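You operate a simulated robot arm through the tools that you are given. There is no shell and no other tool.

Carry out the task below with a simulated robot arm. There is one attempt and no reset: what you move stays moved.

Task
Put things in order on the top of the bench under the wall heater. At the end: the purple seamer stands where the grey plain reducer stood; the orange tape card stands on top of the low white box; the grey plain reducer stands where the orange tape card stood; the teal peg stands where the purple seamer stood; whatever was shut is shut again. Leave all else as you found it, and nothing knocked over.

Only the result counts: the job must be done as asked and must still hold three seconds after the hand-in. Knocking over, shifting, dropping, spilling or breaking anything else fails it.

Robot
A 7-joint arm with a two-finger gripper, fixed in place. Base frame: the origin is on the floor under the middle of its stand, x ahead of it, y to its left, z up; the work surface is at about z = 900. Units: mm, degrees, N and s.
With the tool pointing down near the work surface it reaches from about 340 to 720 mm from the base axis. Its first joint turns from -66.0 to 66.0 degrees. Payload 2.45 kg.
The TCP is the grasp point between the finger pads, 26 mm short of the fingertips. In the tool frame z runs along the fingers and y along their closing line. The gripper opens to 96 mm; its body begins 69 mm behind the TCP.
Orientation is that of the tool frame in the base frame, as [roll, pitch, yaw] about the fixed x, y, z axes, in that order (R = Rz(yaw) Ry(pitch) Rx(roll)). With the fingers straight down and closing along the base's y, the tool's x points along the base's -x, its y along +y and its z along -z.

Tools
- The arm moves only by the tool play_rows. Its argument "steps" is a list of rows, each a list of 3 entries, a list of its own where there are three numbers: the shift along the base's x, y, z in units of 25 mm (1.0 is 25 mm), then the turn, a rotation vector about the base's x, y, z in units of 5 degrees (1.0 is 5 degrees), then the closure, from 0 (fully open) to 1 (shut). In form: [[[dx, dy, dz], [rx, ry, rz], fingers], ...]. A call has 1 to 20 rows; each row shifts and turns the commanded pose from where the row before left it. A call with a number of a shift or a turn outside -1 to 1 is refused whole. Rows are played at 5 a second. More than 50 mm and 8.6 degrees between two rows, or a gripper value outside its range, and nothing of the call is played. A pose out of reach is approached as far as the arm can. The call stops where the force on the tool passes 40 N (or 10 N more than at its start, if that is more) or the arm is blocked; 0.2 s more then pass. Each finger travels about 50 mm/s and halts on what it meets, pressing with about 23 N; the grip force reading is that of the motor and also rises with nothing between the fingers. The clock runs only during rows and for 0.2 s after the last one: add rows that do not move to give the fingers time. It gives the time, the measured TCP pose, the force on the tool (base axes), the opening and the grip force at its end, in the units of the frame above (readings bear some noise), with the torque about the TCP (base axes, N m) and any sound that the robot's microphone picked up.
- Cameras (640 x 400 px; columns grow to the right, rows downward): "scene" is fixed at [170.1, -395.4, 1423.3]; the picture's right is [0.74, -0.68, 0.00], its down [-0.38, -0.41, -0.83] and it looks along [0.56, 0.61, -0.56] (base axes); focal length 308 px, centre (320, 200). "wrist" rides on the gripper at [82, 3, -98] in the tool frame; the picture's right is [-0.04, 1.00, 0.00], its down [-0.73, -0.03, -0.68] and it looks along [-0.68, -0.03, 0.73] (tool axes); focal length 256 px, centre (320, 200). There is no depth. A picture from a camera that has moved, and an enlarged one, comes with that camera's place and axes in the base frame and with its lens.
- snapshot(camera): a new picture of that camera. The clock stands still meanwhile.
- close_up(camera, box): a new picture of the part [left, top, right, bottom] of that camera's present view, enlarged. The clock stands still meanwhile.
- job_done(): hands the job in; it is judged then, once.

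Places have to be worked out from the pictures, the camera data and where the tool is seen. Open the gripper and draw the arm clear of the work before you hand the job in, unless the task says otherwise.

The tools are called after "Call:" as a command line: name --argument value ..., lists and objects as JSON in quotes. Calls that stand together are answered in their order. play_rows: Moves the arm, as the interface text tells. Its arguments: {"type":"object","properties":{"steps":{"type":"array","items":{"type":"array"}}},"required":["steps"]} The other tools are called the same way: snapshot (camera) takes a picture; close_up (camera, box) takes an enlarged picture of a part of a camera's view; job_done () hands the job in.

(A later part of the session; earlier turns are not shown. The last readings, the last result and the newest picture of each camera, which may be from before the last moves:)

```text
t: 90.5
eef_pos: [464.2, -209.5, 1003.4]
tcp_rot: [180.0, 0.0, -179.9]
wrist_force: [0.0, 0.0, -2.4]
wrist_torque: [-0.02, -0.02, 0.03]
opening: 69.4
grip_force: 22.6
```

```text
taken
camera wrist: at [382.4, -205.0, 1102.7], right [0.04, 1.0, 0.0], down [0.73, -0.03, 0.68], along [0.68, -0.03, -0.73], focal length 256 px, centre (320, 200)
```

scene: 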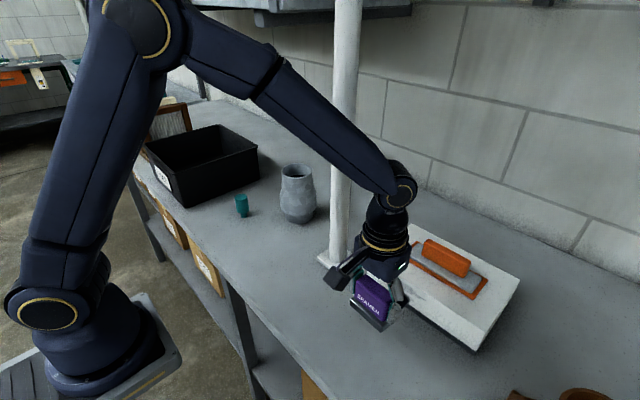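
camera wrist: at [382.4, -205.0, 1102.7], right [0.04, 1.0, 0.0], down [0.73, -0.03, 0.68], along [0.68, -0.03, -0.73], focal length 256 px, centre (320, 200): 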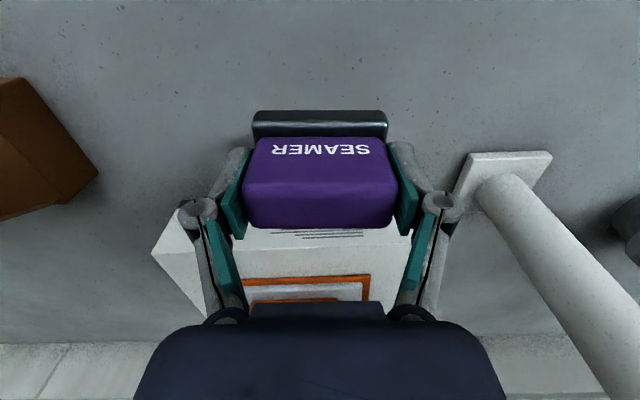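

Over the target at (464,−210). I lower to just above the bench, then step down to contact.

Call:
play_rows --steps '[[[0.02, -0.02, -0.6], [0, 0, 0], 1], [[0, 0, -0.6], [0, 0, 0], 1], [[0, 0, -0.6], [0, 0, 0], 1], [[0, 0, -0.3], [0, 0, 0], 1], [[0, 0, 0], [0, 0, 0], 1], [[0, 0, 0], [0, 0, 0], 1]]'

Call:
play_rows --steps '[[[0, 0, -0.1], [0, 0, 0], 1], [[0, 0, 0], [0, 0, 0], 1], [[0, 0, 0], [0, 0, 0], 1]]'

Call:
play_rows --steps '[[[0, 0, -0.05], [0, 0, 0], 1], [[0, 0, 0], [0, 0, 0], 1], [[0, 0, 0], [0, 0, 0], 1]]'

```text
t: 91.9
eef_pos: [464.8, -210.9, 952.9]
tcp_rot: [179.9, 0.1, -180.0]
wrist_force: [0.2, 0.4, -1.5]
wrist_torque: [0.0, -0.03, -0.03]
opening: 69.3
grip_force: 22.9
```

```text
t: 92.7
eef_pos: [465.1, -210.4, 949.9]
tcp_rot: [179.9, 0.1, 179.9]
wrist_force: [0.7, -0.1, -2.2]
wrist_torque: [0.01, 0.02, 0.03]
opening: 69.5
grip_force: 22.8
```

```text
t: 93.5
eef_pos: [465.9, -210.3, 948.2]
tcp_rot: [179.9, 0.0, 180.0]
wrist_force: [0.7, -0.4, -1.3]
wrist_torque: [0.02, 0.02, -0.03]
opening: 69.1
grip_force: 23.1
```

No contact yet. I continue in ~1 mm steps.

Call:
play_rows --steps '[[[0, 0, -0.05], [0, 0, 0], 1], [[0, 0, 0], [0, 0, 0], 1], [[0, 0, 0], [0, 0, 0], 1]]'

Call:
play_rows --steps '[[[0, 0, -0.04], [0, 0, 0], 1], [[0, 0, 0], [0, 0, 0], 1], [[0, 0, 0], [0, 0, 0], 1]]'

```text
t: 94.3
eef_pos: [464.9, -209.1, 946.5]
tcp_rot: [179.9, 0.0, -180.0]
wrist_force: [0.6, 0.4, -2.7]
wrist_torque: [0.0, -0.01, -0.04]
opening: 69.1
grip_force: 23.1
```

```text
t: 95.1
eef_pos: [464.9, -209.0, 946.1]
tcp_rot: [179.8, 0.0, -180.0]
wrist_force: [-0.4, -0.8, -1.6]
wrist_torque: [0.0, 0.02, 0.0]
opening: 69.0
grip_force: 23.3
```

Still hanging. Two more small steps.

Call:
play_rows --steps '[[[0, 0, -0.04], [0, 0, 0], 1], [[0, 0, 0], [0, 0, 0], 1], [[0, 0, 0], [0, 0, 0], 1]]'

Call:
close_up --camera "scene" --box '[320, 230, 430, 350]'

```text
t: 95.9
eef_pos: [465.3, -209.1, 946.0]
tcp_rot: [179.9, 0.1, 179.9]
wrist_force: [-3.8, -1.8, 10.0]
wrist_torque: [0.1, 0.2, -0.13]
opening: 69.0
grip_force: 23.1
```

```text
3.33 times, centred on (375, 290) of scene
camera zoom: at [169.9, -395.4, 1423.4], right [0.74, -0.68, 0.0], down [-0.38, -0.41, -0.83], along [0.56, 0.61, -0.56], focal length 1027 px, centre (137, -100)
```

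zoom: 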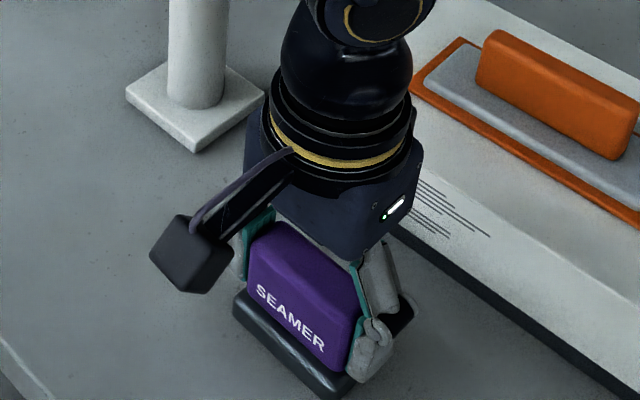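

Contact reached (10 N). I open the fingers without moving, then look.

Call:
play_rows --steps '[[[0, 0, 0], [0, 0, 0], 0.26], [[0, 0, 0], [0, 0, 0], 0.18], [[0, 0, 0], [0, 0, 0], 0.1], [[0, 0, 0], [0, 0, 0], 0], [[0, 0, 0], [0, 0, 0], 0], [[0, 0, 0], [0, 0, 0], 0]]'

Call:
snapshot --camera "wrist"

Call:
close_up --camera "scene" --box '[320, 230, 430, 350]'

```text
t: 97.3
eef_pos: [466.0, -209.4, 944.7]
tcp_rot: [179.9, 0.2, 180.0]
wrist_force: [-0.5, 0.1, -0.2]
wrist_torque: [0.0, 0.01, 0.01]
opening: 96.0
grip_force: 0.1
```

```text
taken
camera wrist: at [383.9, -204.8, 1043.9], right [0.04, 1.0, 0.0], down [0.73, -0.03, 0.68], along [0.68, -0.03, -0.73], focal length 256 px, centre (320, 200)
```

wrist: 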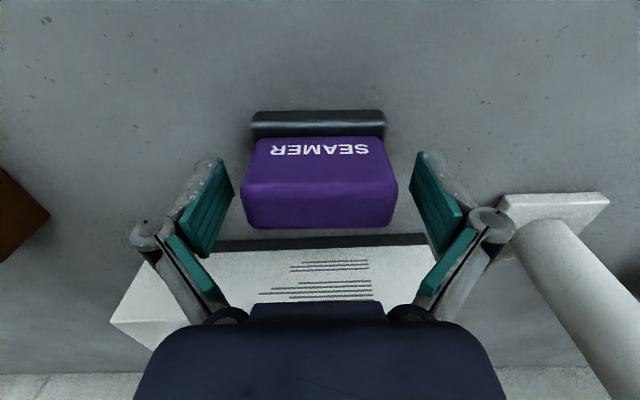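

```text
3.33 times, centred on (375, 290) of scene
camera zoom: at [170.1, -395.4, 1423.3], right [0.74, -0.68, 0.0], down [-0.38, -0.41, -0.83], along [0.56, 0.61, -0.56], focal length 1027 px, centre (137, -100)
```

zoom: 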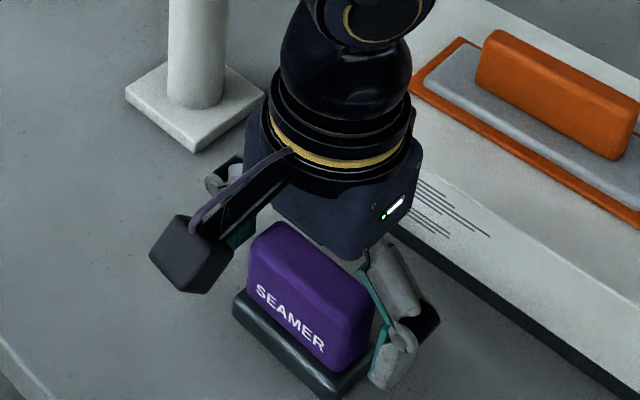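

The seamer stands at its new place, released. I rise and go left for the teal peg, stopping in front of it to measure it.

Call:
play_rows --steps '[[[0, 0, 0.3], [0, 0, 0], 0], [[0, 0, 0.6], [0, 0, 0], 0], [[0, 0, 0.7], [0, 0, 0], 0], [[0, 0, 0.7], [0, 0, 0], 0], [[-0.4, 0, 0.7], [0, 0, 0], 0], [[-0.6, 0.2, 0.7], [0, 0, 0], 0], [[-0.6, 0.4, 0.7], [0, 0, 0], 0], [[-0.6, 0.6, 0.7], [0, 0, 0], 0], [[0, 0.75, 0.5], [0, 0, 0], 0], [[0, 0.75, 0], [0, 0, 0], 0], [[0, 0.75, 0], [0, 0, 0], 0], [[0, 0.75, 0], [0, 0, 0], 0], [[0, 0.75, 0], [0, 0, 0], 0], [[0, 0.75, 0], [0, 0, 0], 0], [[0, 0.75, 0], [0, 0, 0], 0], [[0, 0.75, 0], [0, 0, 0], 0], [[0, 0.75, 0], [0, 0, 0], 0], [[0, 0.75, 0], [0, 0, 0], 0], [[0, 0.75, 0], [0, 0, 0], 0], [[0, 0.75, 0], [0, 0, 0], 0]]'

Call:
play_rows --steps '[[[0, 0.75, 0], [0, 0, 0], 0], [[0, 0.75, 0], [0, 0, 0], 0], [[0, 0.75, 0], [0, 0, 0], 0], [[0, 0.75, 0], [0, 0, 0], 0], [[0, 0.75, 0], [0, 0, 0], 0], [[0, 0.75, 0], [0, 0, 0], 0], [[0, 0.75, 0], [0, 0, 0], 0], [[0, 0.75, 0], [0, 0, 0], 0], [[-0.2, 0.75, 0], [0, 0, 0], 0], [[-0.2, 0.75, 0], [0, 0, 0], 0], [[0, 0.4, 0], [0, 0, 0], 0], [[0, 0, 0], [0, 0, 0], 0], [[0, 0, 0], [0, 0, 0], 0]]'

Call:
snapshot --camera "wrist"

Call:
snapshot --camera "scene"

```text
t: 101.5
eef_pos: [410.3, 45.2, 1082.8]
tcp_rot: [179.9, 0.2, 180.0]
wrist_force: [-0.1, 0.1, 0.1]
wrist_torque: [0.0, 0.04, -0.01]
opening: 96.2
grip_force: 0.0
```

```text
t: 104.3
eef_pos: [399.7, 245.1, 1084.3]
tcp_rot: [179.9, 0.1, -180.0]
wrist_force: [0.3, -0.1, 0.1]
wrist_torque: [0.03, 0.0, 0.03]
opening: 95.9
grip_force: 0.1
```

```text
taken
camera wrist: at [317.6, 248.3, 1183.7], right [0.04, 1.0, 0.0], down [0.73, -0.03, 0.68], along [0.68, -0.03, -0.73], focal length 256 px, centre (320, 200)
```

wrist: 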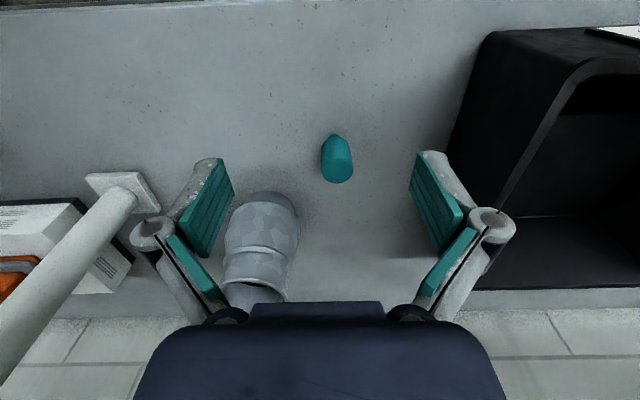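

```text
taken
```

scene: 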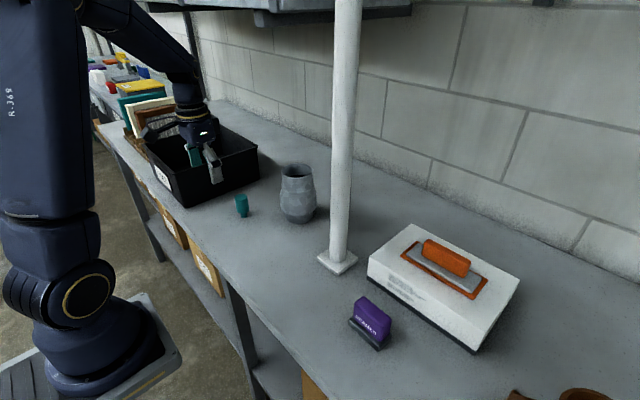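

The card, reducer and seamer are where they should be. I zoom in on the peg for its exact position.

Call:
close_up --camera "wrist" --box '[290, 120, 386, 195]'

Call:
close_up --camera "scene" --box '[217, 180, 265, 230]'

Call:
close_up --camera "scene" --box '[276, 155, 340, 230]'

Call:
close_up --camera "scene" --box '[330, 280, 410, 360]'

```text
5.33 times, centred on (338, 158) of wrist
camera zoom: at [317.6, 248.3, 1183.7], right [0.04, 1.0, 0.0], down [0.73, -0.03, 0.68], along [0.68, -0.03, -0.73], focal length 1365 px, centre (224, 427)
```

zoom: 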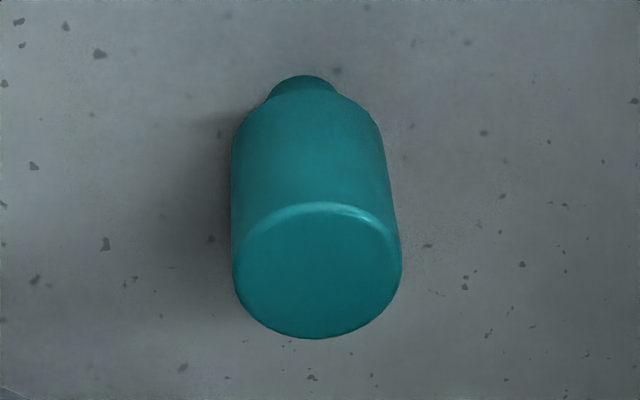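

```text
8.00 times, centred on (241, 205) of scene
camera zoom: at [170.1, -395.4, 1423.3], right [0.74, -0.68, 0.0], down [-0.38, -0.41, -0.83], along [0.56, 0.61, -0.56], focal length 2465 px, centre (952, 160)
```

zoom: 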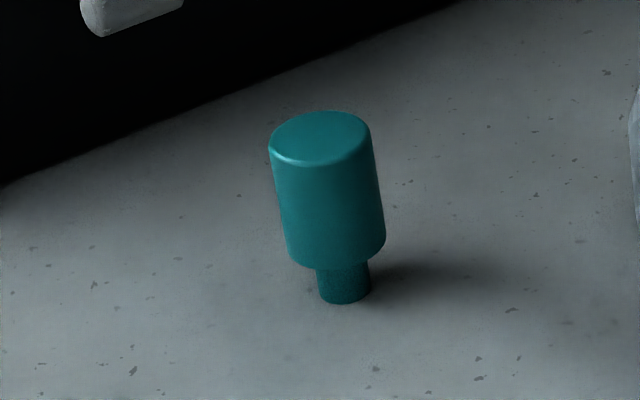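

```text
5.33 times, centred on (308, 192) of scene
camera zoom: at [170.1, -395.4, 1423.3], right [0.74, -0.68, 0.0], down [-0.38, -0.41, -0.83], along [0.56, 0.61, -0.56], focal length 1643 px, centre (384, 240)
```

zoom: 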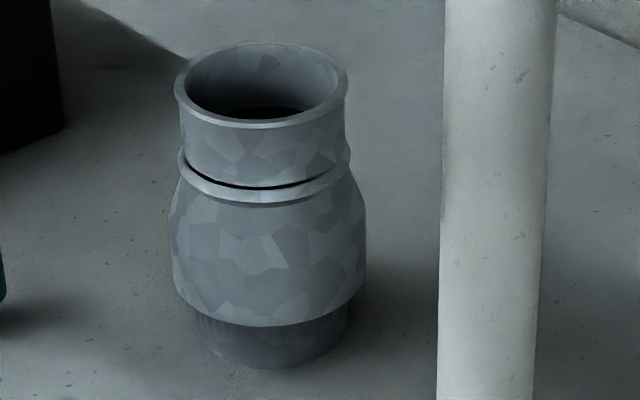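

```text
5.00 times, centred on (370, 320) of scene
camera zoom: at [170.1, -395.4, 1423.3], right [0.74, -0.68, 0.0], down [-0.38, -0.41, -0.83], along [0.56, 0.61, -0.56], focal length 1540 px, centre (70, -400)
```

zoom: 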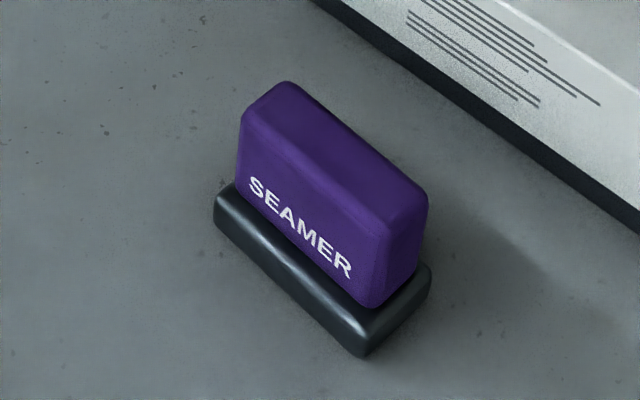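

Peg: stem Ø≈19 mm, head Ø≈34 mm (z≈921–962), axis at ≈(481.5,260.7). I move above it and pause at z≈1012 to verify centring.

Call:
play_rows --steps '[[[0.55, 0.1, 0], [0, 0, 0], 0], [[0.55, 0.1, 0], [0, 0, 0], 0], [[0.55, 0.1, 0], [0, 0, 0], 0], [[0.55, 0.1, 0], [0, 0, 0], 0], [[0.55, 0.1, 0], [0, 0, 0], 0], [[0.52, 0.12, 0], [0, 0, 0], 0], [[0, 0, -0.6], [0, 0, 0], 0], [[0, 0, -0.6], [0, 0, 0], 0], [[0, 0, -0.6], [0, 0, 0], 0], [[0, 0, -0.6], [0, 0, 0], 0], [[0, 0, -0.5], [0, 0, 0], 0], [[0, 0, 0], [0, 0, 0], 0], [[0, 0, 0], [0, 0, 0], 0]]'

Call:
snapshot --camera "wrist"

Call:
close_up --camera "wrist" --box '[256, 80, 384, 160]'

Call:
close_up --camera "scene" --box '[190, 130, 300, 230]'

```text
t: 107.1
eef_pos: [481.4, 258.3, 1012.0]
tcp_rot: [179.9, 0.1, -179.9]
wrist_force: [-0.6, -1.0, -0.1]
wrist_torque: [0.0, -0.01, 0.03]
opening: 95.8
grip_force: 0.1
```

```text
taken
camera wrist: at [399.9, 261.8, 1110.4], right [0.04, 1.0, 0.0], down [0.73, -0.03, 0.68], along [0.68, -0.03, -0.73], focal length 256 px, centre (320, 200)
```

wrist: 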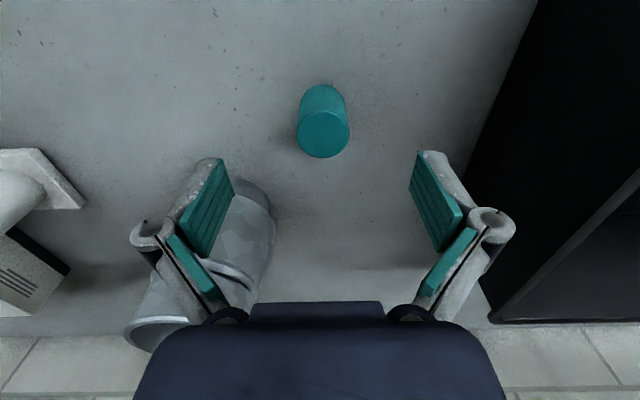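

```text
5.00 times, centred on (320, 120) of wrist
camera zoom: at [399.9, 261.8, 1110.4], right [0.04, 1.0, 0.0], down [0.73, -0.03, 0.68], along [0.68, -0.03, -0.73], focal length 1280 px, centre (320, 600)
```

zoom: 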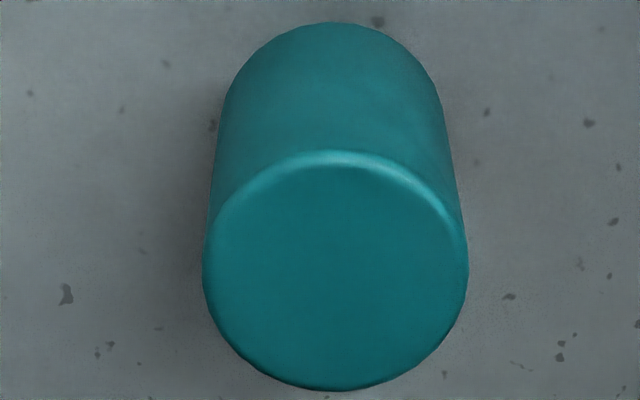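

```text
4.00 times, centred on (245, 180) of scene
camera zoom: at [170.1, -395.4, 1423.3], right [0.74, -0.68, 0.0], down [-0.38, -0.41, -0.83], along [0.56, 0.61, -0.56], focal length 1232 px, centre (620, 280)
```

zoom: 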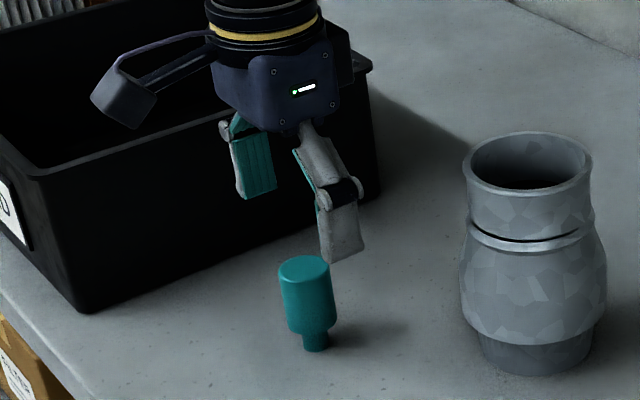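

The peg is ~1.7 mm to +y of the TCP line; x is right. I correct that and descend to z≈942, so the pads span the peg's head.

Call:
play_rows --steps '[[[0, 0.07, -0.2], [0, 0, 0], 0], [[0, 0, -0.6], [0, 0, 0], 0], [[0, 0, -0.6], [0, 0, 0], 0], [[0, 0, -0.6], [0, 0, 0], 0], [[0, 0, -0.6], [0, 0, 0], 0], [[0, 0, -0.2], [0, 0, 0], 0], [[0, 0, 0], [0, 0, 0], 0], [[0, 0, 0], [0, 0, 0], 0]]'

Call:
snapshot --camera "wrist"

Call:
close_up --camera "scene" --box '[200, 150, 290, 230]'

```text
t: 108.9
eef_pos: [483.8, 259.7, 942.3]
tcp_rot: [179.8, 0.2, -180.0]
wrist_force: [0.2, 0.7, 1.0]
wrist_torque: [0.03, -0.04, -0.05]
opening: 96.1
grip_force: 0.1
```

```text
taken
camera wrist: at [401.7, 264.4, 1040.8], right [0.04, 1.0, 0.0], down [0.73, -0.03, 0.68], along [0.68, -0.03, -0.73], focal length 256 px, centre (320, 200)
```

wrist: 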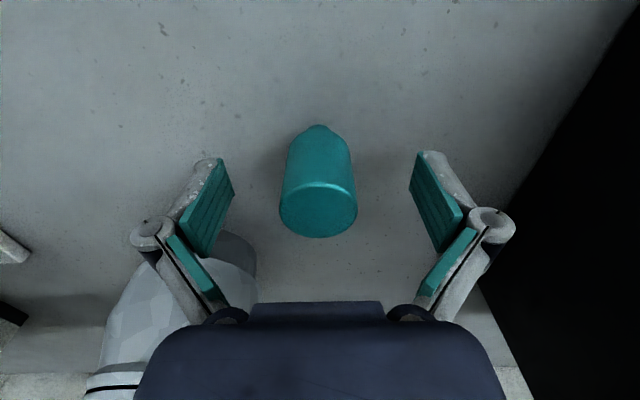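

```text
5.00 times, centred on (245, 190) of scene
camera zoom: at [170.1, -395.4, 1423.3], right [0.74, -0.68, 0.0], down [-0.38, -0.41, -0.83], along [0.56, 0.61, -0.56], focal length 1540 px, centre (695, 250)
```

zoom: 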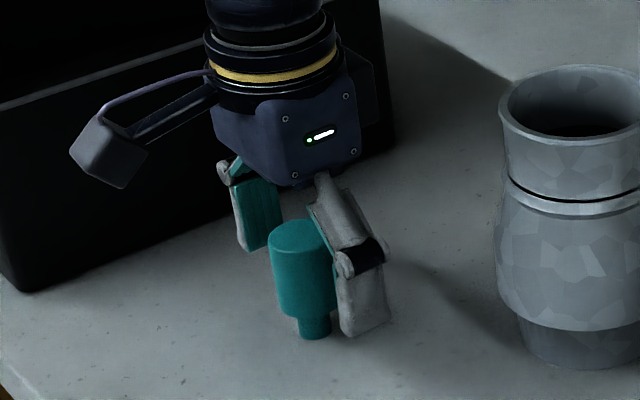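

Now the peg reads ~1.1 mm to −y of centre; I correct it and close slowly near contact.

Call:
play_rows --steps '[[[0, -0.045, 0], [0, 0, 0], 0], [[0, 0, 0], [0, 0, 0], 0.2], [[0, 0, 0], [0, 0, 0], 0.4], [[0, 0, 0], [0, 0, 0], 0.52], [[0, 0, 0], [0, 0, 0], 0.56], [[0, 0, 0], [0, 0, 0], 0.56]]'

Call:
snapshot --camera "wrist"

Call:
close_up --camera "wrist" --box '[240, 120, 400, 260]'

```text
t: 110.3
eef_pos: [482.2, 260.2, 942.3]
tcp_rot: [179.9, 0.1, -180.0]
wrist_force: [-0.1, 0.4, 0.5]
wrist_torque: [-0.02, 0.02, -0.02]
opening: 42.0
grip_force: 0.1
```

```text
taken
camera wrist: at [401.5, 263.3, 1041.5], right [0.04, 1.0, 0.0], down [0.73, -0.03, 0.68], along [0.68, -0.03, -0.73], focal length 256 px, centre (320, 200)
```

wrist: 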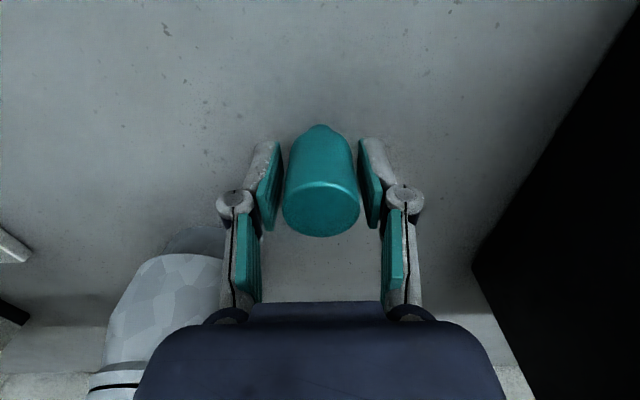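

```text
2.86 times, centred on (320, 190) of wrist
camera zoom: at [401.5, 263.3, 1041.5], right [0.04, 1.0, 0.0], down [0.73, -0.03, 0.68], along [0.68, -0.03, -0.73], focal length 731 px, centre (320, 229)
```

zoom: 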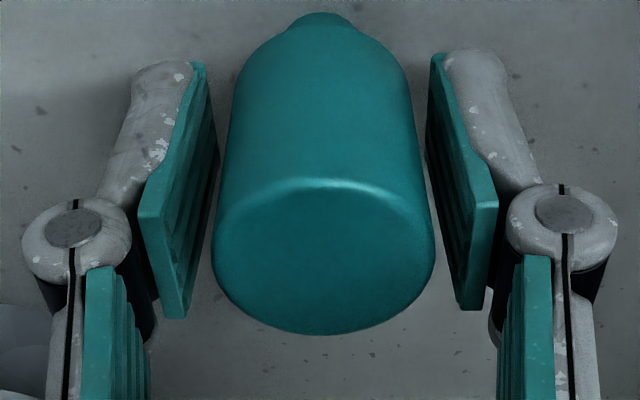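

The peg is evenly spaced between the pads. I close the last few mm slowly.

Call:
play_rows --steps '[[[0, 0, 0], [0, 0, 0], 0.59], [[0, 0, 0], [0, 0, 0], 0.61], [[0, 0, 0], [0, 0, 0], 0.63], [[0, 0, 0], [0, 0, 0], 0.65], [[0, 0, 0], [0, 0, 0], 0.68], [[0, 0, 0], [0, 0, 0], 0.75], [[0, 0, 0], [0, 0, 0], 1], [[0, 0, 0], [0, 0, 0], 1], [[0, 0, 0], [0, 0, 0], 1]]'

Call:
close_up --camera "wrist" --box '[240, 120, 400, 260]'

Call:
close_up --camera "scene" --box '[200, 150, 290, 230]'

```text
t: 112.3
eef_pos: [484.1, 258.6, 942.8]
tcp_rot: [179.9, 0.1, 180.0]
wrist_force: [-0.1, -0.7, 1.2]
wrist_torque: [-0.02, 0.01, 0.03]
opening: 32.4
grip_force: 23.2
```

```text
2.86 times, centred on (320, 190) of wrist
camera zoom: at [401.5, 263.3, 1041.5], right [0.04, 1.0, 0.0], down [0.73, -0.03, 0.68], along [0.68, -0.03, -0.73], focal length 731 px, centre (320, 229)
```

zoom: 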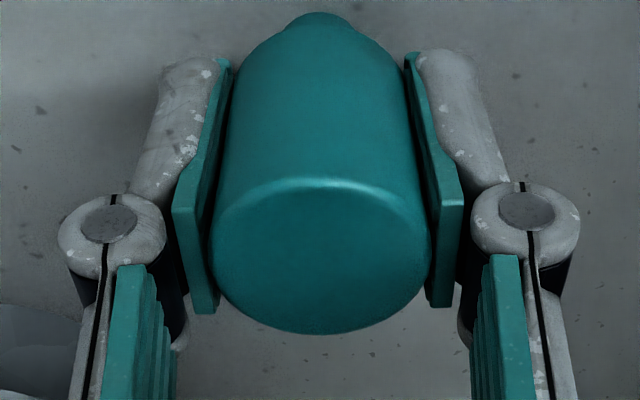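

```text
5.00 times, centred on (245, 190) of scene
camera zoom: at [170.1, -395.4, 1423.3], right [0.74, -0.68, 0.0], down [-0.38, -0.41, -0.83], along [0.56, 0.61, -0.56], focal length 1540 px, centre (695, 250)
```

zoom: 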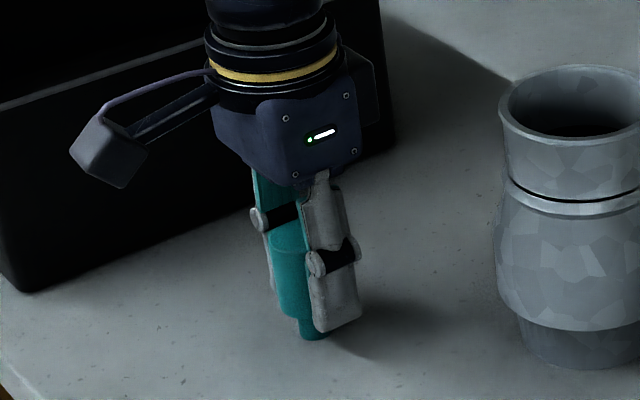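

The peg is held at 32 mm. I lift it and carry it right toward the seamer's old spot.

Call:
play_rows --steps '[[[0, 0, 0.1], [0, 0, 0], 1], [[0, 0, 0.3], [0, 0, 0], 1], [[0, 0, 0.5], [0, 0, 0], 1], [[-0.2, 0, 0.6], [0, 0, 0], 1], [[-0.3, -0.2, 0.6], [0, 0, 0], 1], [[-0.3, -0.5, 0.2], [0, 0, 0], 1], [[-0.06, -0.7, 0], [0, 0, 0], 1], [[0, -0.7, 0], [0, 0, 0], 1], [[0, -0.7, 0], [0, 0, 0], 1], [[0, -0.7, 0], [0, 0, 0], 1], [[0, -0.7, 0], [0, 0, 0], 1], [[0, -0.7, 0], [0, 0, 0], 1], [[0, -0.7, 0], [0, 0, 0], 1], [[0, -0.7, 0], [0, 0, 0], 1], [[0, -0.7, 0], [0, 0, 0], 1], [[0, -0.6, 0], [0, 0, 0], 1], [[0, -0.4, 0], [0, 0, 0], 1], [[0, 0, 0], [0, 0, 0], 1], [[0, 0, 0], [0, 0, 0], 1]]'

Call:
snapshot --camera "scene"

Call:
snapshot --camera "wrist"

```text
t: 116.3
eef_pos: [459.1, 60.7, 1001.0]
tcp_rot: [179.9, 0.1, -180.0]
wrist_force: [-0.3, 0.3, -0.5]
wrist_torque: [0.0, 0.04, -0.02]
opening: 32.2
grip_force: 22.6
```

```text
taken
```

scene: 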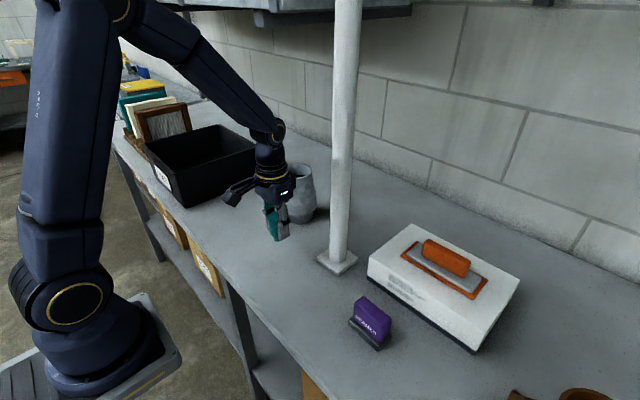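

```text
taken
camera wrist: at [377.6, 64.8, 1099.4], right [0.04, 1.0, 0.0], down [0.73, -0.03, 0.68], along [0.68, -0.03, -0.73], focal length 256 px, centre (320, 200)
```

wrist: 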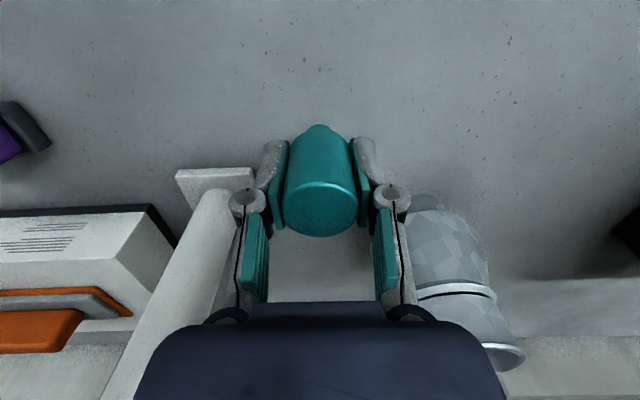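

I'm over the seamer's old spot (460,60.5). I lower to just above the bench, then step to contact.

Call:
play_rows --steps '[[[0.02, 0, -0.6], [0, 0, 0], 1], [[0, 0, -0.6], [0, 0, 0], 1], [[0, 0, -0.6], [0, 0, 0], 1], [[0, 0, -0.3], [0, 0, 0], 1], [[0, 0, 0], [0, 0, 0], 1], [[0, 0, 0], [0, 0, 0], 1]]'

Call:
play_rows --steps '[[[0, 0, -0.1], [0, 0, 0], 1], [[0, 0, 0], [0, 0, 0], 1], [[0, 0, 0], [0, 0, 0], 1]]'

Call:
play_rows --steps '[[[0, 0, -0.05], [0, 0, 0], 1], [[0, 0, 0], [0, 0, 0], 1], [[0, 0, 0], [0, 0, 0], 1]]'

```text
t: 117.7
eef_pos: [462.1, 59.5, 947.1]
tcp_rot: [179.9, 0.0, 179.9]
wrist_force: [0.1, -0.4, -0.9]
wrist_torque: [0.01, 0.01, 0.0]
opening: 32.7
grip_force: 23.1
```

```text
t: 118.5
eef_pos: [461.6, 59.7, 945.6]
tcp_rot: [179.9, 0.1, -180.0]
wrist_force: [-0.5, -0.1, -1.3]
wrist_torque: [-0.02, -0.03, 0.0]
opening: 32.4
grip_force: 23.0
```

```text
t: 119.3
eef_pos: [461.4, 60.3, 944.0]
tcp_rot: [179.9, 0.1, -180.0]
wrist_force: [-0.2, -0.5, -1.1]
wrist_torque: [-0.01, -0.03, 0.01]
opening: 32.3
grip_force: 22.7
```

No contact yet; I continue in ~1 mm steps.

Call:
play_rows --steps '[[[0, 0, -0.04], [0, 0, 0], 1], [[0, 0, 0], [0, 0, 0], 1], [[0, 0, 0], [0, 0, 0], 1]]'

Call:
play_rows --steps '[[[0, 0, -0.03], [0, 0, 0], 1], [[0, 0, 0], [0, 0, 0], 1], [[0, 0, 0], [0, 0, 0], 1]]'

```text
t: 120.1
eef_pos: [460.6, 58.8, 943.4]
tcp_rot: [179.8, 0.1, 180.0]
wrist_force: [0.2, 0.4, -1.0]
wrist_torque: [-0.03, -0.03, -0.04]
opening: 32.5
grip_force: 23.4
```

```text
t: 120.9
eef_pos: [461.8, 59.1, 942.9]
tcp_rot: [179.8, 0.1, -180.0]
wrist_force: [-0.9, 1.4, 5.0]
wrist_torque: [0.05, 0.03, 0.0]
opening: 32.2
grip_force: 22.8
```

Contact (5 N). I open the fingers slowly so the peg is not disturbed.

Call:
play_rows --steps '[[[0, 0, 0], [0, 0, 0], 0.66], [[0, 0, 0], [0, 0, 0], 0.63], [[0, 0, 0], [0, 0, 0], 0.58], [[0, 0, 0], [0, 0, 0], 0.45], [[0, 0, 0], [0, 0, 0], 0.25], [[0, 0, 0], [0, 0, 0], 0], [[0, 0, 0], [0, 0, 0], 0], [[0, 0, 0], [0, 0, 0], 0], [[0, 0, 0], [0, 0, 0], 0]]'

Call:
snapshot --camera "wrist"

Call:
close_up --camera "scene" --box '[230, 180, 326, 275]'

```text
t: 122.9
eef_pos: [462.5, 58.6, 944.0]
tcp_rot: [179.9, 0.1, -179.9]
wrist_force: [0.0, -0.1, 0.0]
wrist_torque: [0.01, -0.02, 0.0]
opening: 96.3
grip_force: 0.0
```

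```text
taken
camera wrist: at [380.4, 63.4, 1041.4], right [0.04, 1.0, 0.0], down [0.73, -0.03, 0.68], along [0.68, -0.03, -0.73], focal length 256 px, centre (320, 200)
```

wrist: 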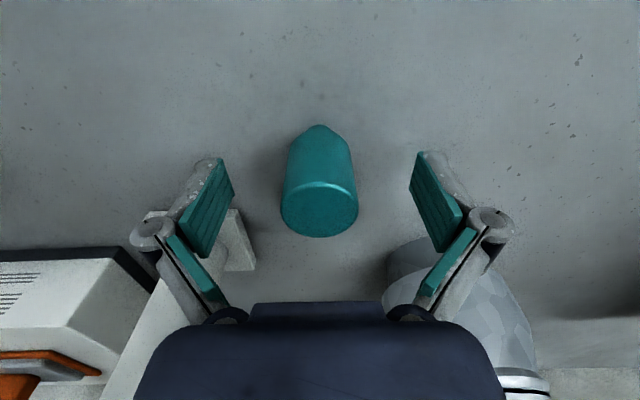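

```text
4.21 times, centred on (278, 228) of scene
camera zoom: at [170.1, -395.4, 1423.3], right [0.74, -0.68, 0.0], down [-0.38, -0.41, -0.83], along [0.56, 0.61, -0.56], focal length 1297 px, centre (497, 84)
```

zoom: 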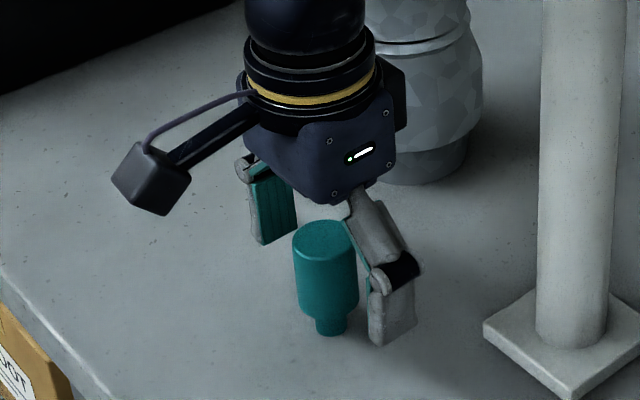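

The peg stands upright, released. I rise straight up and draw back, then inspect everything.

Call:
play_rows --steps '[[[0, 0, 0.2], [0, 0, 0], 0], [[0, 0, 0.5], [0, 0, 0], 0], [[0, 0, 0.7], [0, 0, 0], 0], [[0, 0, 0.7], [0, 0, 0], 0], [[0, 0, 0.7], [0, 0, 0], 0], [[0, 0, 0.7], [0, 0, 0], 0], [[-0.5, 0, 0.7], [0, 0, 0], 0], [[-0.6, 0, 0.7], [0, 0, 0], 0], [[-0.6, 0, 0.5], [0, 0, 0], 0], [[-0.6, 0, 0], [0, 0, 0], 0], [[0, 0, 0], [0, 0, 0], 0], [[0, 0, 0], [0, 0, 0], 0]]'

Call:
snapshot --camera "wrist"

Call:
snapshot --camera "scene"

Call:
close_up --camera "scene" --box '[256, 200, 326, 265]'

Call:
close_up --camera "scene" --box '[276, 155, 332, 230]'

```text
t: 125.5
eef_pos: [402.3, 58.9, 1076.6]
tcp_rot: [179.9, 0.0, 180.0]
wrist_force: [-0.2, 0.4, -0.2]
wrist_torque: [0.0, 0.02, -0.01]
opening: 96.3
grip_force: 0.0
```

```text
taken
camera wrist: at [321.6, 61.9, 1175.4], right [0.04, 1.0, 0.0], down [0.73, -0.03, 0.68], along [0.68, -0.03, -0.73], focal length 256 px, centre (320, 200)
```

wrist: 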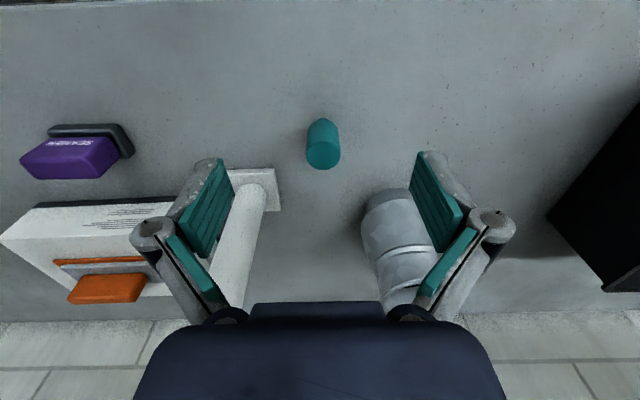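

```text
taken
```

scene: 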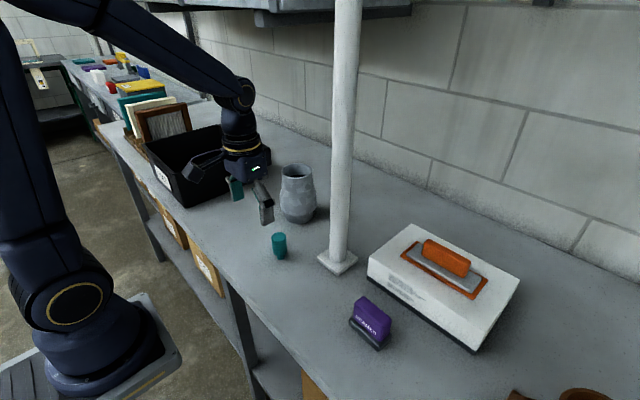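

```text
6.15 times, centred on (291, 232) of scene
camera zoom: at [170.1, -395.4, 1423.3], right [0.74, -0.68, 0.0], down [-0.38, -0.41, -0.83], along [0.56, 0.61, -0.56], focal length 1896 px, centre (498, 0)
```

zoom: 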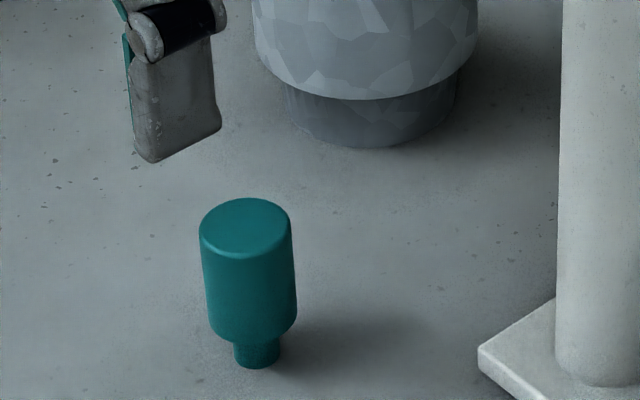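

```text
5.33 times, centred on (304, 192) of scene
camera zoom: at [170.1, -395.4, 1423.3], right [0.74, -0.68, 0.0], down [-0.38, -0.41, -0.83], along [0.56, 0.61, -0.56], focal length 1643 px, centre (405, 240)
```

zoom: 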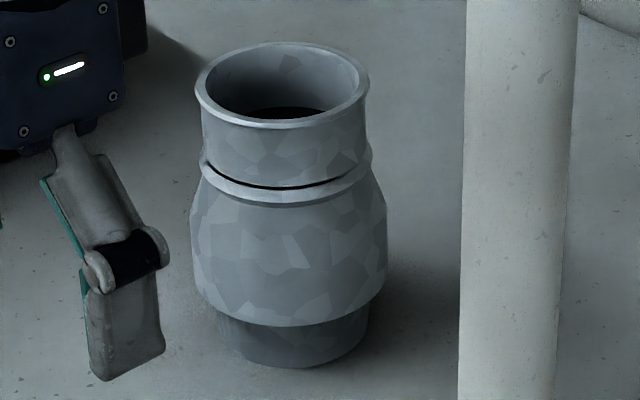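

All four items are in place. The reducer's collar still shows a thin slit on its near side as if slightly unseated; I'll close the fingers and press the near rim very gently from above to see whether it seats. First I move to above that rim point.

Call:
play_rows --steps '[[[0, 0.5, 0.3], [0, 0, 0], 0.3], [[0, 0.7, 0.3], [0, 0, 0], 0.6], [[0, 0.7, 0.2], [0, 0, 0], 1], [[0, 0.7, 0.1], [0, 0, 0], 1], [[0.2, 0.7, 0], [0, 0, 0], 1], [[0.6, 0.7, 0], [0, 0, 0], 1], [[0.7, 0.05, 0], [0, 0, 0], 1], [[0.7, 0, 0], [0, 0, 0], 1], [[0.7, 0, 0], [0, 0, 0], 1], [[0.7, 0, 0], [0, 0, 0], 1], [[0.7, 0, 0], [0, 0, 0], 1], [[0.7, 0, 0], [0, 0, 0], 1], [[0.7, 0, 0], [0, 0, 0], 1], [[0.6, 0, 0], [0, 0, 0], 1], [[0, 0, 0], [0, 0, 0], 1], [[0, 0, 0], [0, 0, 0], 1]]'

Call:
snapshot --camera "wrist"

Call:
close_up --camera "scene" --box '[256, 100, 346, 230]'

```text
t: 128.9
eef_pos: [563.1, 160.0, 1099.3]
tcp_rot: [180.0, 0.0, 180.0]
wrist_force: [0.3, -0.4, -0.3]
wrist_torque: [0.0, -0.02, -0.01]
opening: 0.1
grip_force: 22.7
```

```text
taken
camera wrist: at [481.6, 164.1, 1198.2], right [0.04, 1.0, 0.0], down [0.73, -0.03, 0.68], along [0.68, -0.03, -0.73], focal length 256 px, centre (320, 200)
```

wrist: 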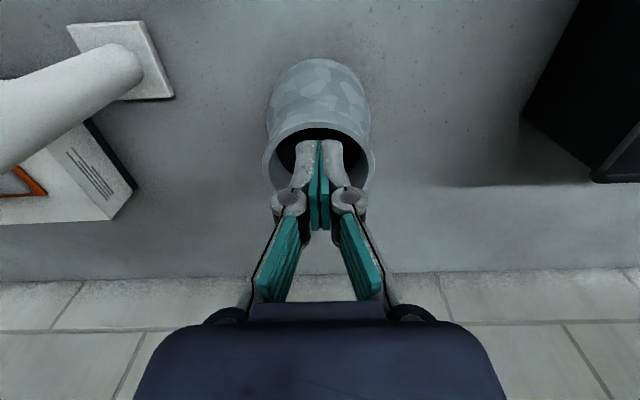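

```text
3.08 times, centred on (301, 165) of scene
camera zoom: at [170.1, -395.4, 1423.3], right [0.74, -0.68, 0.0], down [-0.38, -0.41, -0.83], along [0.56, 0.61, -0.56], focal length 948 px, centre (378, 308)
```

zoom: 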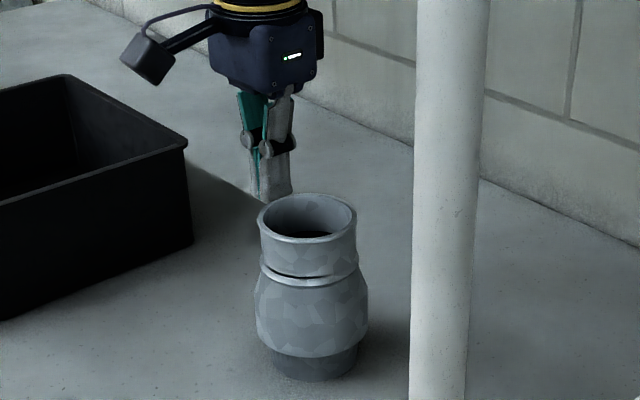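

Closed fingertips are over the near rim (x≈562). I lower to ~4 mm above the rim, then proceed in fine steps watching force.

Call:
play_rows --steps '[[[0, 0, -0.4], [0, 0, 0], 1], [[0, 0, -0.4], [0, 0, 0], 1], [[0, 0, -0.2], [0, 0, 0], 1], [[0, 0, 0], [0, 0, 0], 1], [[0, 0, 0], [0, 0, 0], 1]]'

Call:
close_up --camera "scene" --box '[266, 130, 336, 220]'

Call:
close_up --camera "wrist" --box '[220, 30, 420, 230]'

```text
t: 130.1
eef_pos: [563.4, 158.9, 1074.6]
tcp_rot: [179.9, 0.2, 180.0]
wrist_force: [-0.3, 0.4, -0.4]
wrist_torque: [-0.03, -0.01, 0.02]
opening: 0.2
grip_force: 23.0
```

```text
4.44 times, centred on (301, 175) of scene
camera zoom: at [170.1, -395.4, 1423.3], right [0.74, -0.68, 0.0], down [-0.38, -0.41, -0.83], along [0.56, 0.61, -0.56], focal length 1369 px, centre (404, 311)
```

zoom: 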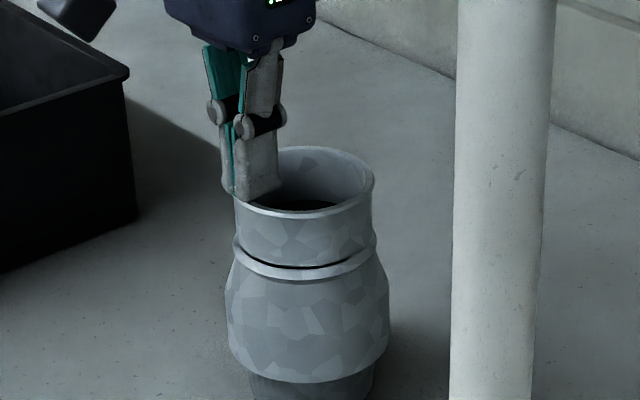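

```text
2.00 times, centred on (320, 130) of wrist
camera zoom: at [480.3, 163.7, 1173.0], right [0.04, 1.0, 0.0], down [0.73, -0.03, 0.68], along [0.68, -0.03, -0.73], focal length 512 px, centre (320, 340)
```

zoom: 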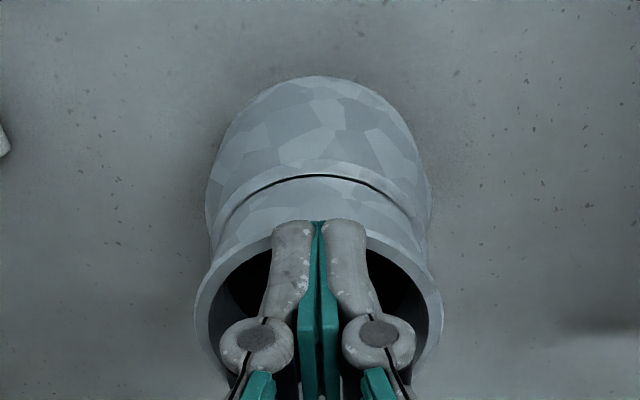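

The tips are a few mm above the rim, and the slit is clearly visible on the near side. I step down in 1–2 mm increments.

Call:
play_rows --steps '[[[0, 0, -0.08], [0, 0, 0], 1], [[0, 0, -0.04], [0, 0, 0], 1], [[0, 0, 0], [0, 0, 0], 1], [[0, 0, 0], [0, 0, 0], 1]]'

Call:
play_rows --steps '[[[0, 0, -0.04], [0, 0, 0], 1], [[0, 0, 0], [0, 0, 0], 1], [[0, 0, 0], [0, 0, 0], 1]]'

Call:
play_rows --steps '[[[0, 0, -0.04], [0, 0, 0], 1], [[0, 0, 0], [0, 0, 0], 1], [[0, 0, 0], [0, 0, 0], 1]]'

```text
t: 131.1
eef_pos: [561.3, 159.7, 1072.5]
tcp_rot: [179.9, 0.2, 180.0]
wrist_force: [-0.3, -0.4, 0.5]
wrist_torque: [0.01, -0.03, -0.01]
opening: 0.1
grip_force: 22.8
```

```text
t: 131.9
eef_pos: [562.0, 160.7, 1071.4]
tcp_rot: [179.9, 0.1, -180.0]
wrist_force: [0.0, 0.0, -0.1]
wrist_torque: [0.01, -0.01, 0.01]
opening: 0.2
grip_force: 23.1
```

```text
t: 132.7
eef_pos: [562.6, 160.9, 1069.3]
tcp_rot: [179.8, 0.1, 180.0]
wrist_force: [-2.6, -1.5, 9.9]
wrist_torque: [-0.03, 0.07, -0.03]
opening: 5.9
grip_force: 22.5
```

Contact at z≈1069.5: 10 N, and the fingertips splayed slightly (opening 5.9). I stop pressing and look.

Call:
close_up --camera "scene" --box '[266, 130, 336, 220]'

Call:
close_up --camera "wrist" --box '[220, 30, 420, 230]'

```text
4.44 times, centred on (301, 175) of scene
camera zoom: at [169.9, -395.5, 1423.3], right [0.74, -0.68, 0.0], down [-0.38, -0.41, -0.83], along [0.56, 0.61, -0.56], focal length 1369 px, centre (404, 311)
```

zoom: 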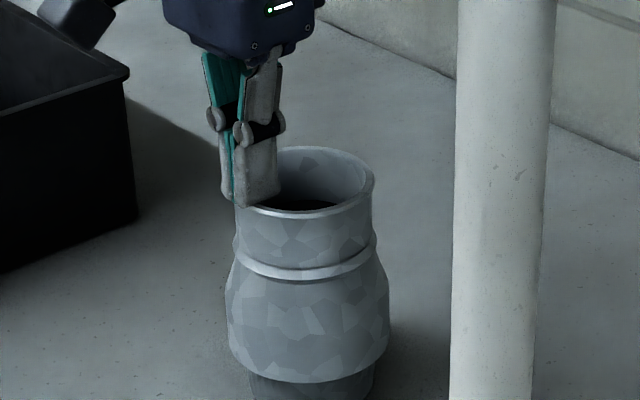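

```text
2.00 times, centred on (320, 130) of wrist
camera zoom: at [480.0, 164.8, 1168.4], right [0.04, 1.0, 0.0], down [0.73, -0.03, 0.68], along [0.68, -0.03, -0.73], focal length 512 px, centre (320, 340)
```

zoom: 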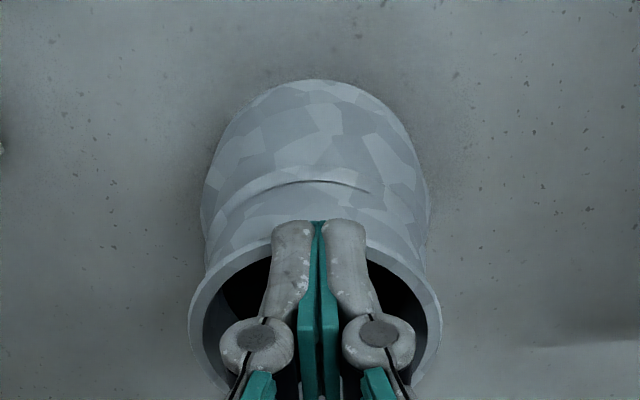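

The press closed the slit almost fully, so the collar was indeed slightly unseated. I back off slowly upward and see whether it stays shut.

Call:
play_rows --steps '[[[0, 0, 0.02], [0, 0, 0], 1], [[0, 0, 0.02], [0, 0, 0], 1], [[0, 0, 0.04], [0, 0, 0], 1], [[0, 0, 0.1], [0, 0, 0], 1], [[0, 0, 0.2], [0, 0, 0], 1], [[0, 0, 0], [0, 0, 0], 1], [[0, 0, 0], [0, 0, 0], 1]]'

Call:
close_up --camera "scene" --box '[266, 130, 336, 220]'

Call:
close_up --camera "wrist" --box '[220, 30, 420, 230]'

```text
t: 134.3
eef_pos: [561.2, 160.5, 1079.9]
tcp_rot: [180.0, 0.1, -179.9]
wrist_force: [-0.1, -0.4, -0.6]
wrist_torque: [-0.01, 0.03, 0.02]
opening: 0.0
grip_force: 23.2
```

```text
4.44 times, centred on (301, 175) of scene
camera zoom: at [170.1, -395.4, 1423.3], right [0.74, -0.68, 0.0], down [-0.38, -0.41, -0.83], along [0.56, 0.61, -0.56], focal length 1369 px, centre (404, 311)
```

zoom: 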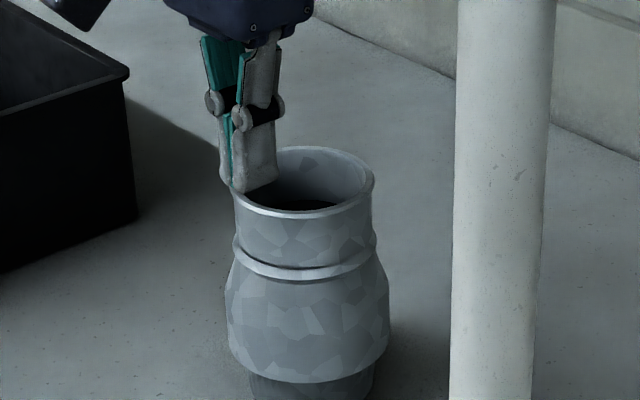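

```text
2.00 times, centred on (320, 130) of wrist
camera zoom: at [480.4, 165.1, 1177.9], right [0.04, 1.0, 0.0], down [0.73, -0.03, 0.68], along [0.68, -0.03, -0.73], focal length 512 px, centre (320, 340)
```

zoom: 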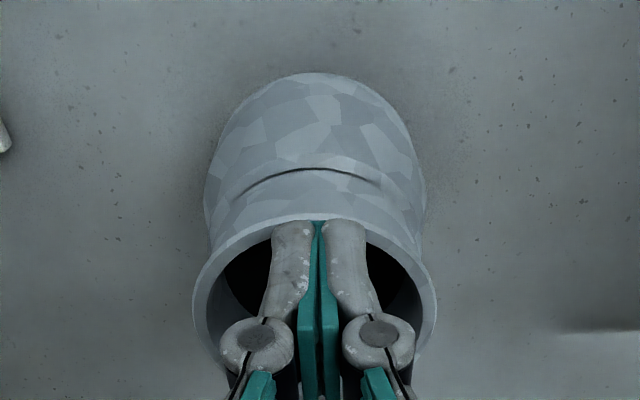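

It stays nearly shut. I zoom strongly to measure any residual gap.

Call:
close_up --camera "scene" --box '[284, 160, 328, 200]'

Call:
close_up --camera "wrist" --box '[280, 60, 360, 140]'

```text
10.00 times, centred on (306, 180) of scene
camera zoom: at [170.1, -395.4, 1423.3], right [0.74, -0.68, 0.0], down [-0.38, -0.41, -0.83], along [0.56, 0.61, -0.56], focal length 3081 px, centre (460, 400)
```

zoom: 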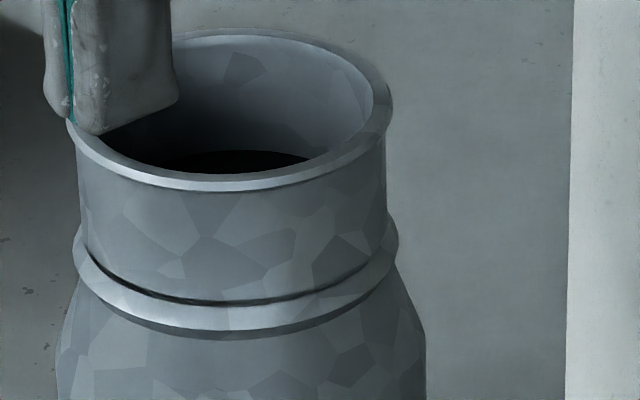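

```text
5.00 times, centred on (320, 100) of wrist
camera zoom: at [480.4, 165.1, 1177.9], right [0.04, 1.0, 0.0], down [0.73, -0.03, 0.68], along [0.68, -0.03, -0.73], focal length 1280 px, centre (320, 700)
```

zoom: 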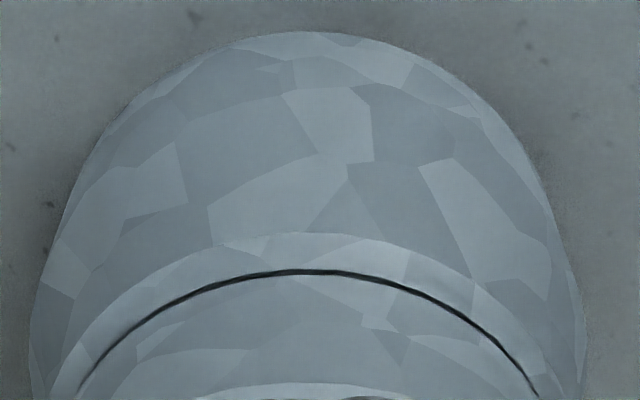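

The gap is much smaller now (~1 mm, near side). One more slightly firmer press should seat it; I repeat at the same point, watching the force.

Call:
play_rows --steps '[[[0, 0, -0.2], [0, 0, 0], 1], [[0, 0, -0.1], [0, 0, 0], 1], [[0, 0, -0.04], [0, 0, 0], 1], [[0, 0, -0.04], [0, 0, 0], 1], [[0, 0, 0], [0, 0, 0], 1], [[0, 0, 0], [0, 0, 0], 1]]'

Call:
play_rows --steps '[[[0, 0, -0.03], [0, 0, 0], 1], [[0, 0, 0], [0, 0, 0], 1], [[0, 0, 0], [0, 0, 0], 1]]'

Call:
close_up --camera "scene" --box '[284, 160, 328, 200]'

```text
t: 135.7
eef_pos: [560.9, 161.8, 1069.4]
tcp_rot: [179.8, 0.2, 180.0]
wrist_force: [-1.8, 1.6, 9.5]
wrist_torque: [0.03, 0.06, 0.0]
opening: 6.0
grip_force: 22.8
```

```text
t: 136.5
eef_pos: [560.8, 161.5, 1070.1]
tcp_rot: [179.8, 0.1, -179.9]
wrist_force: [-2.3, 3.4, 19.0]
wrist_torque: [0.05, 0.1, 0.04]
opening: 5.7
grip_force: 23.5
```

```text
10.00 times, centred on (306, 180) of scene
camera zoom: at [169.7, -395.4, 1423.4], right [0.74, -0.68, 0.0], down [-0.38, -0.41, -0.83], along [0.56, 0.61, -0.56], focal length 3081 px, centre (460, 400)
```

zoom: 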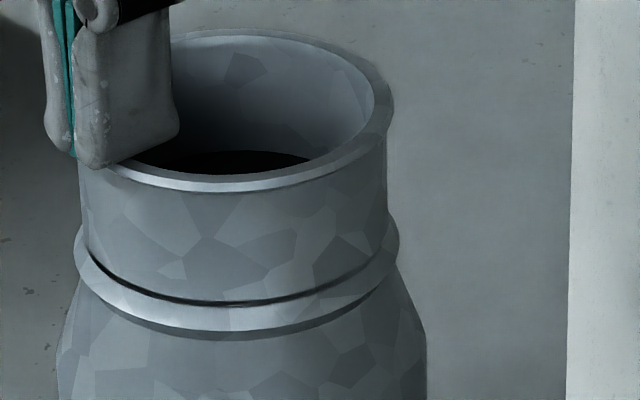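

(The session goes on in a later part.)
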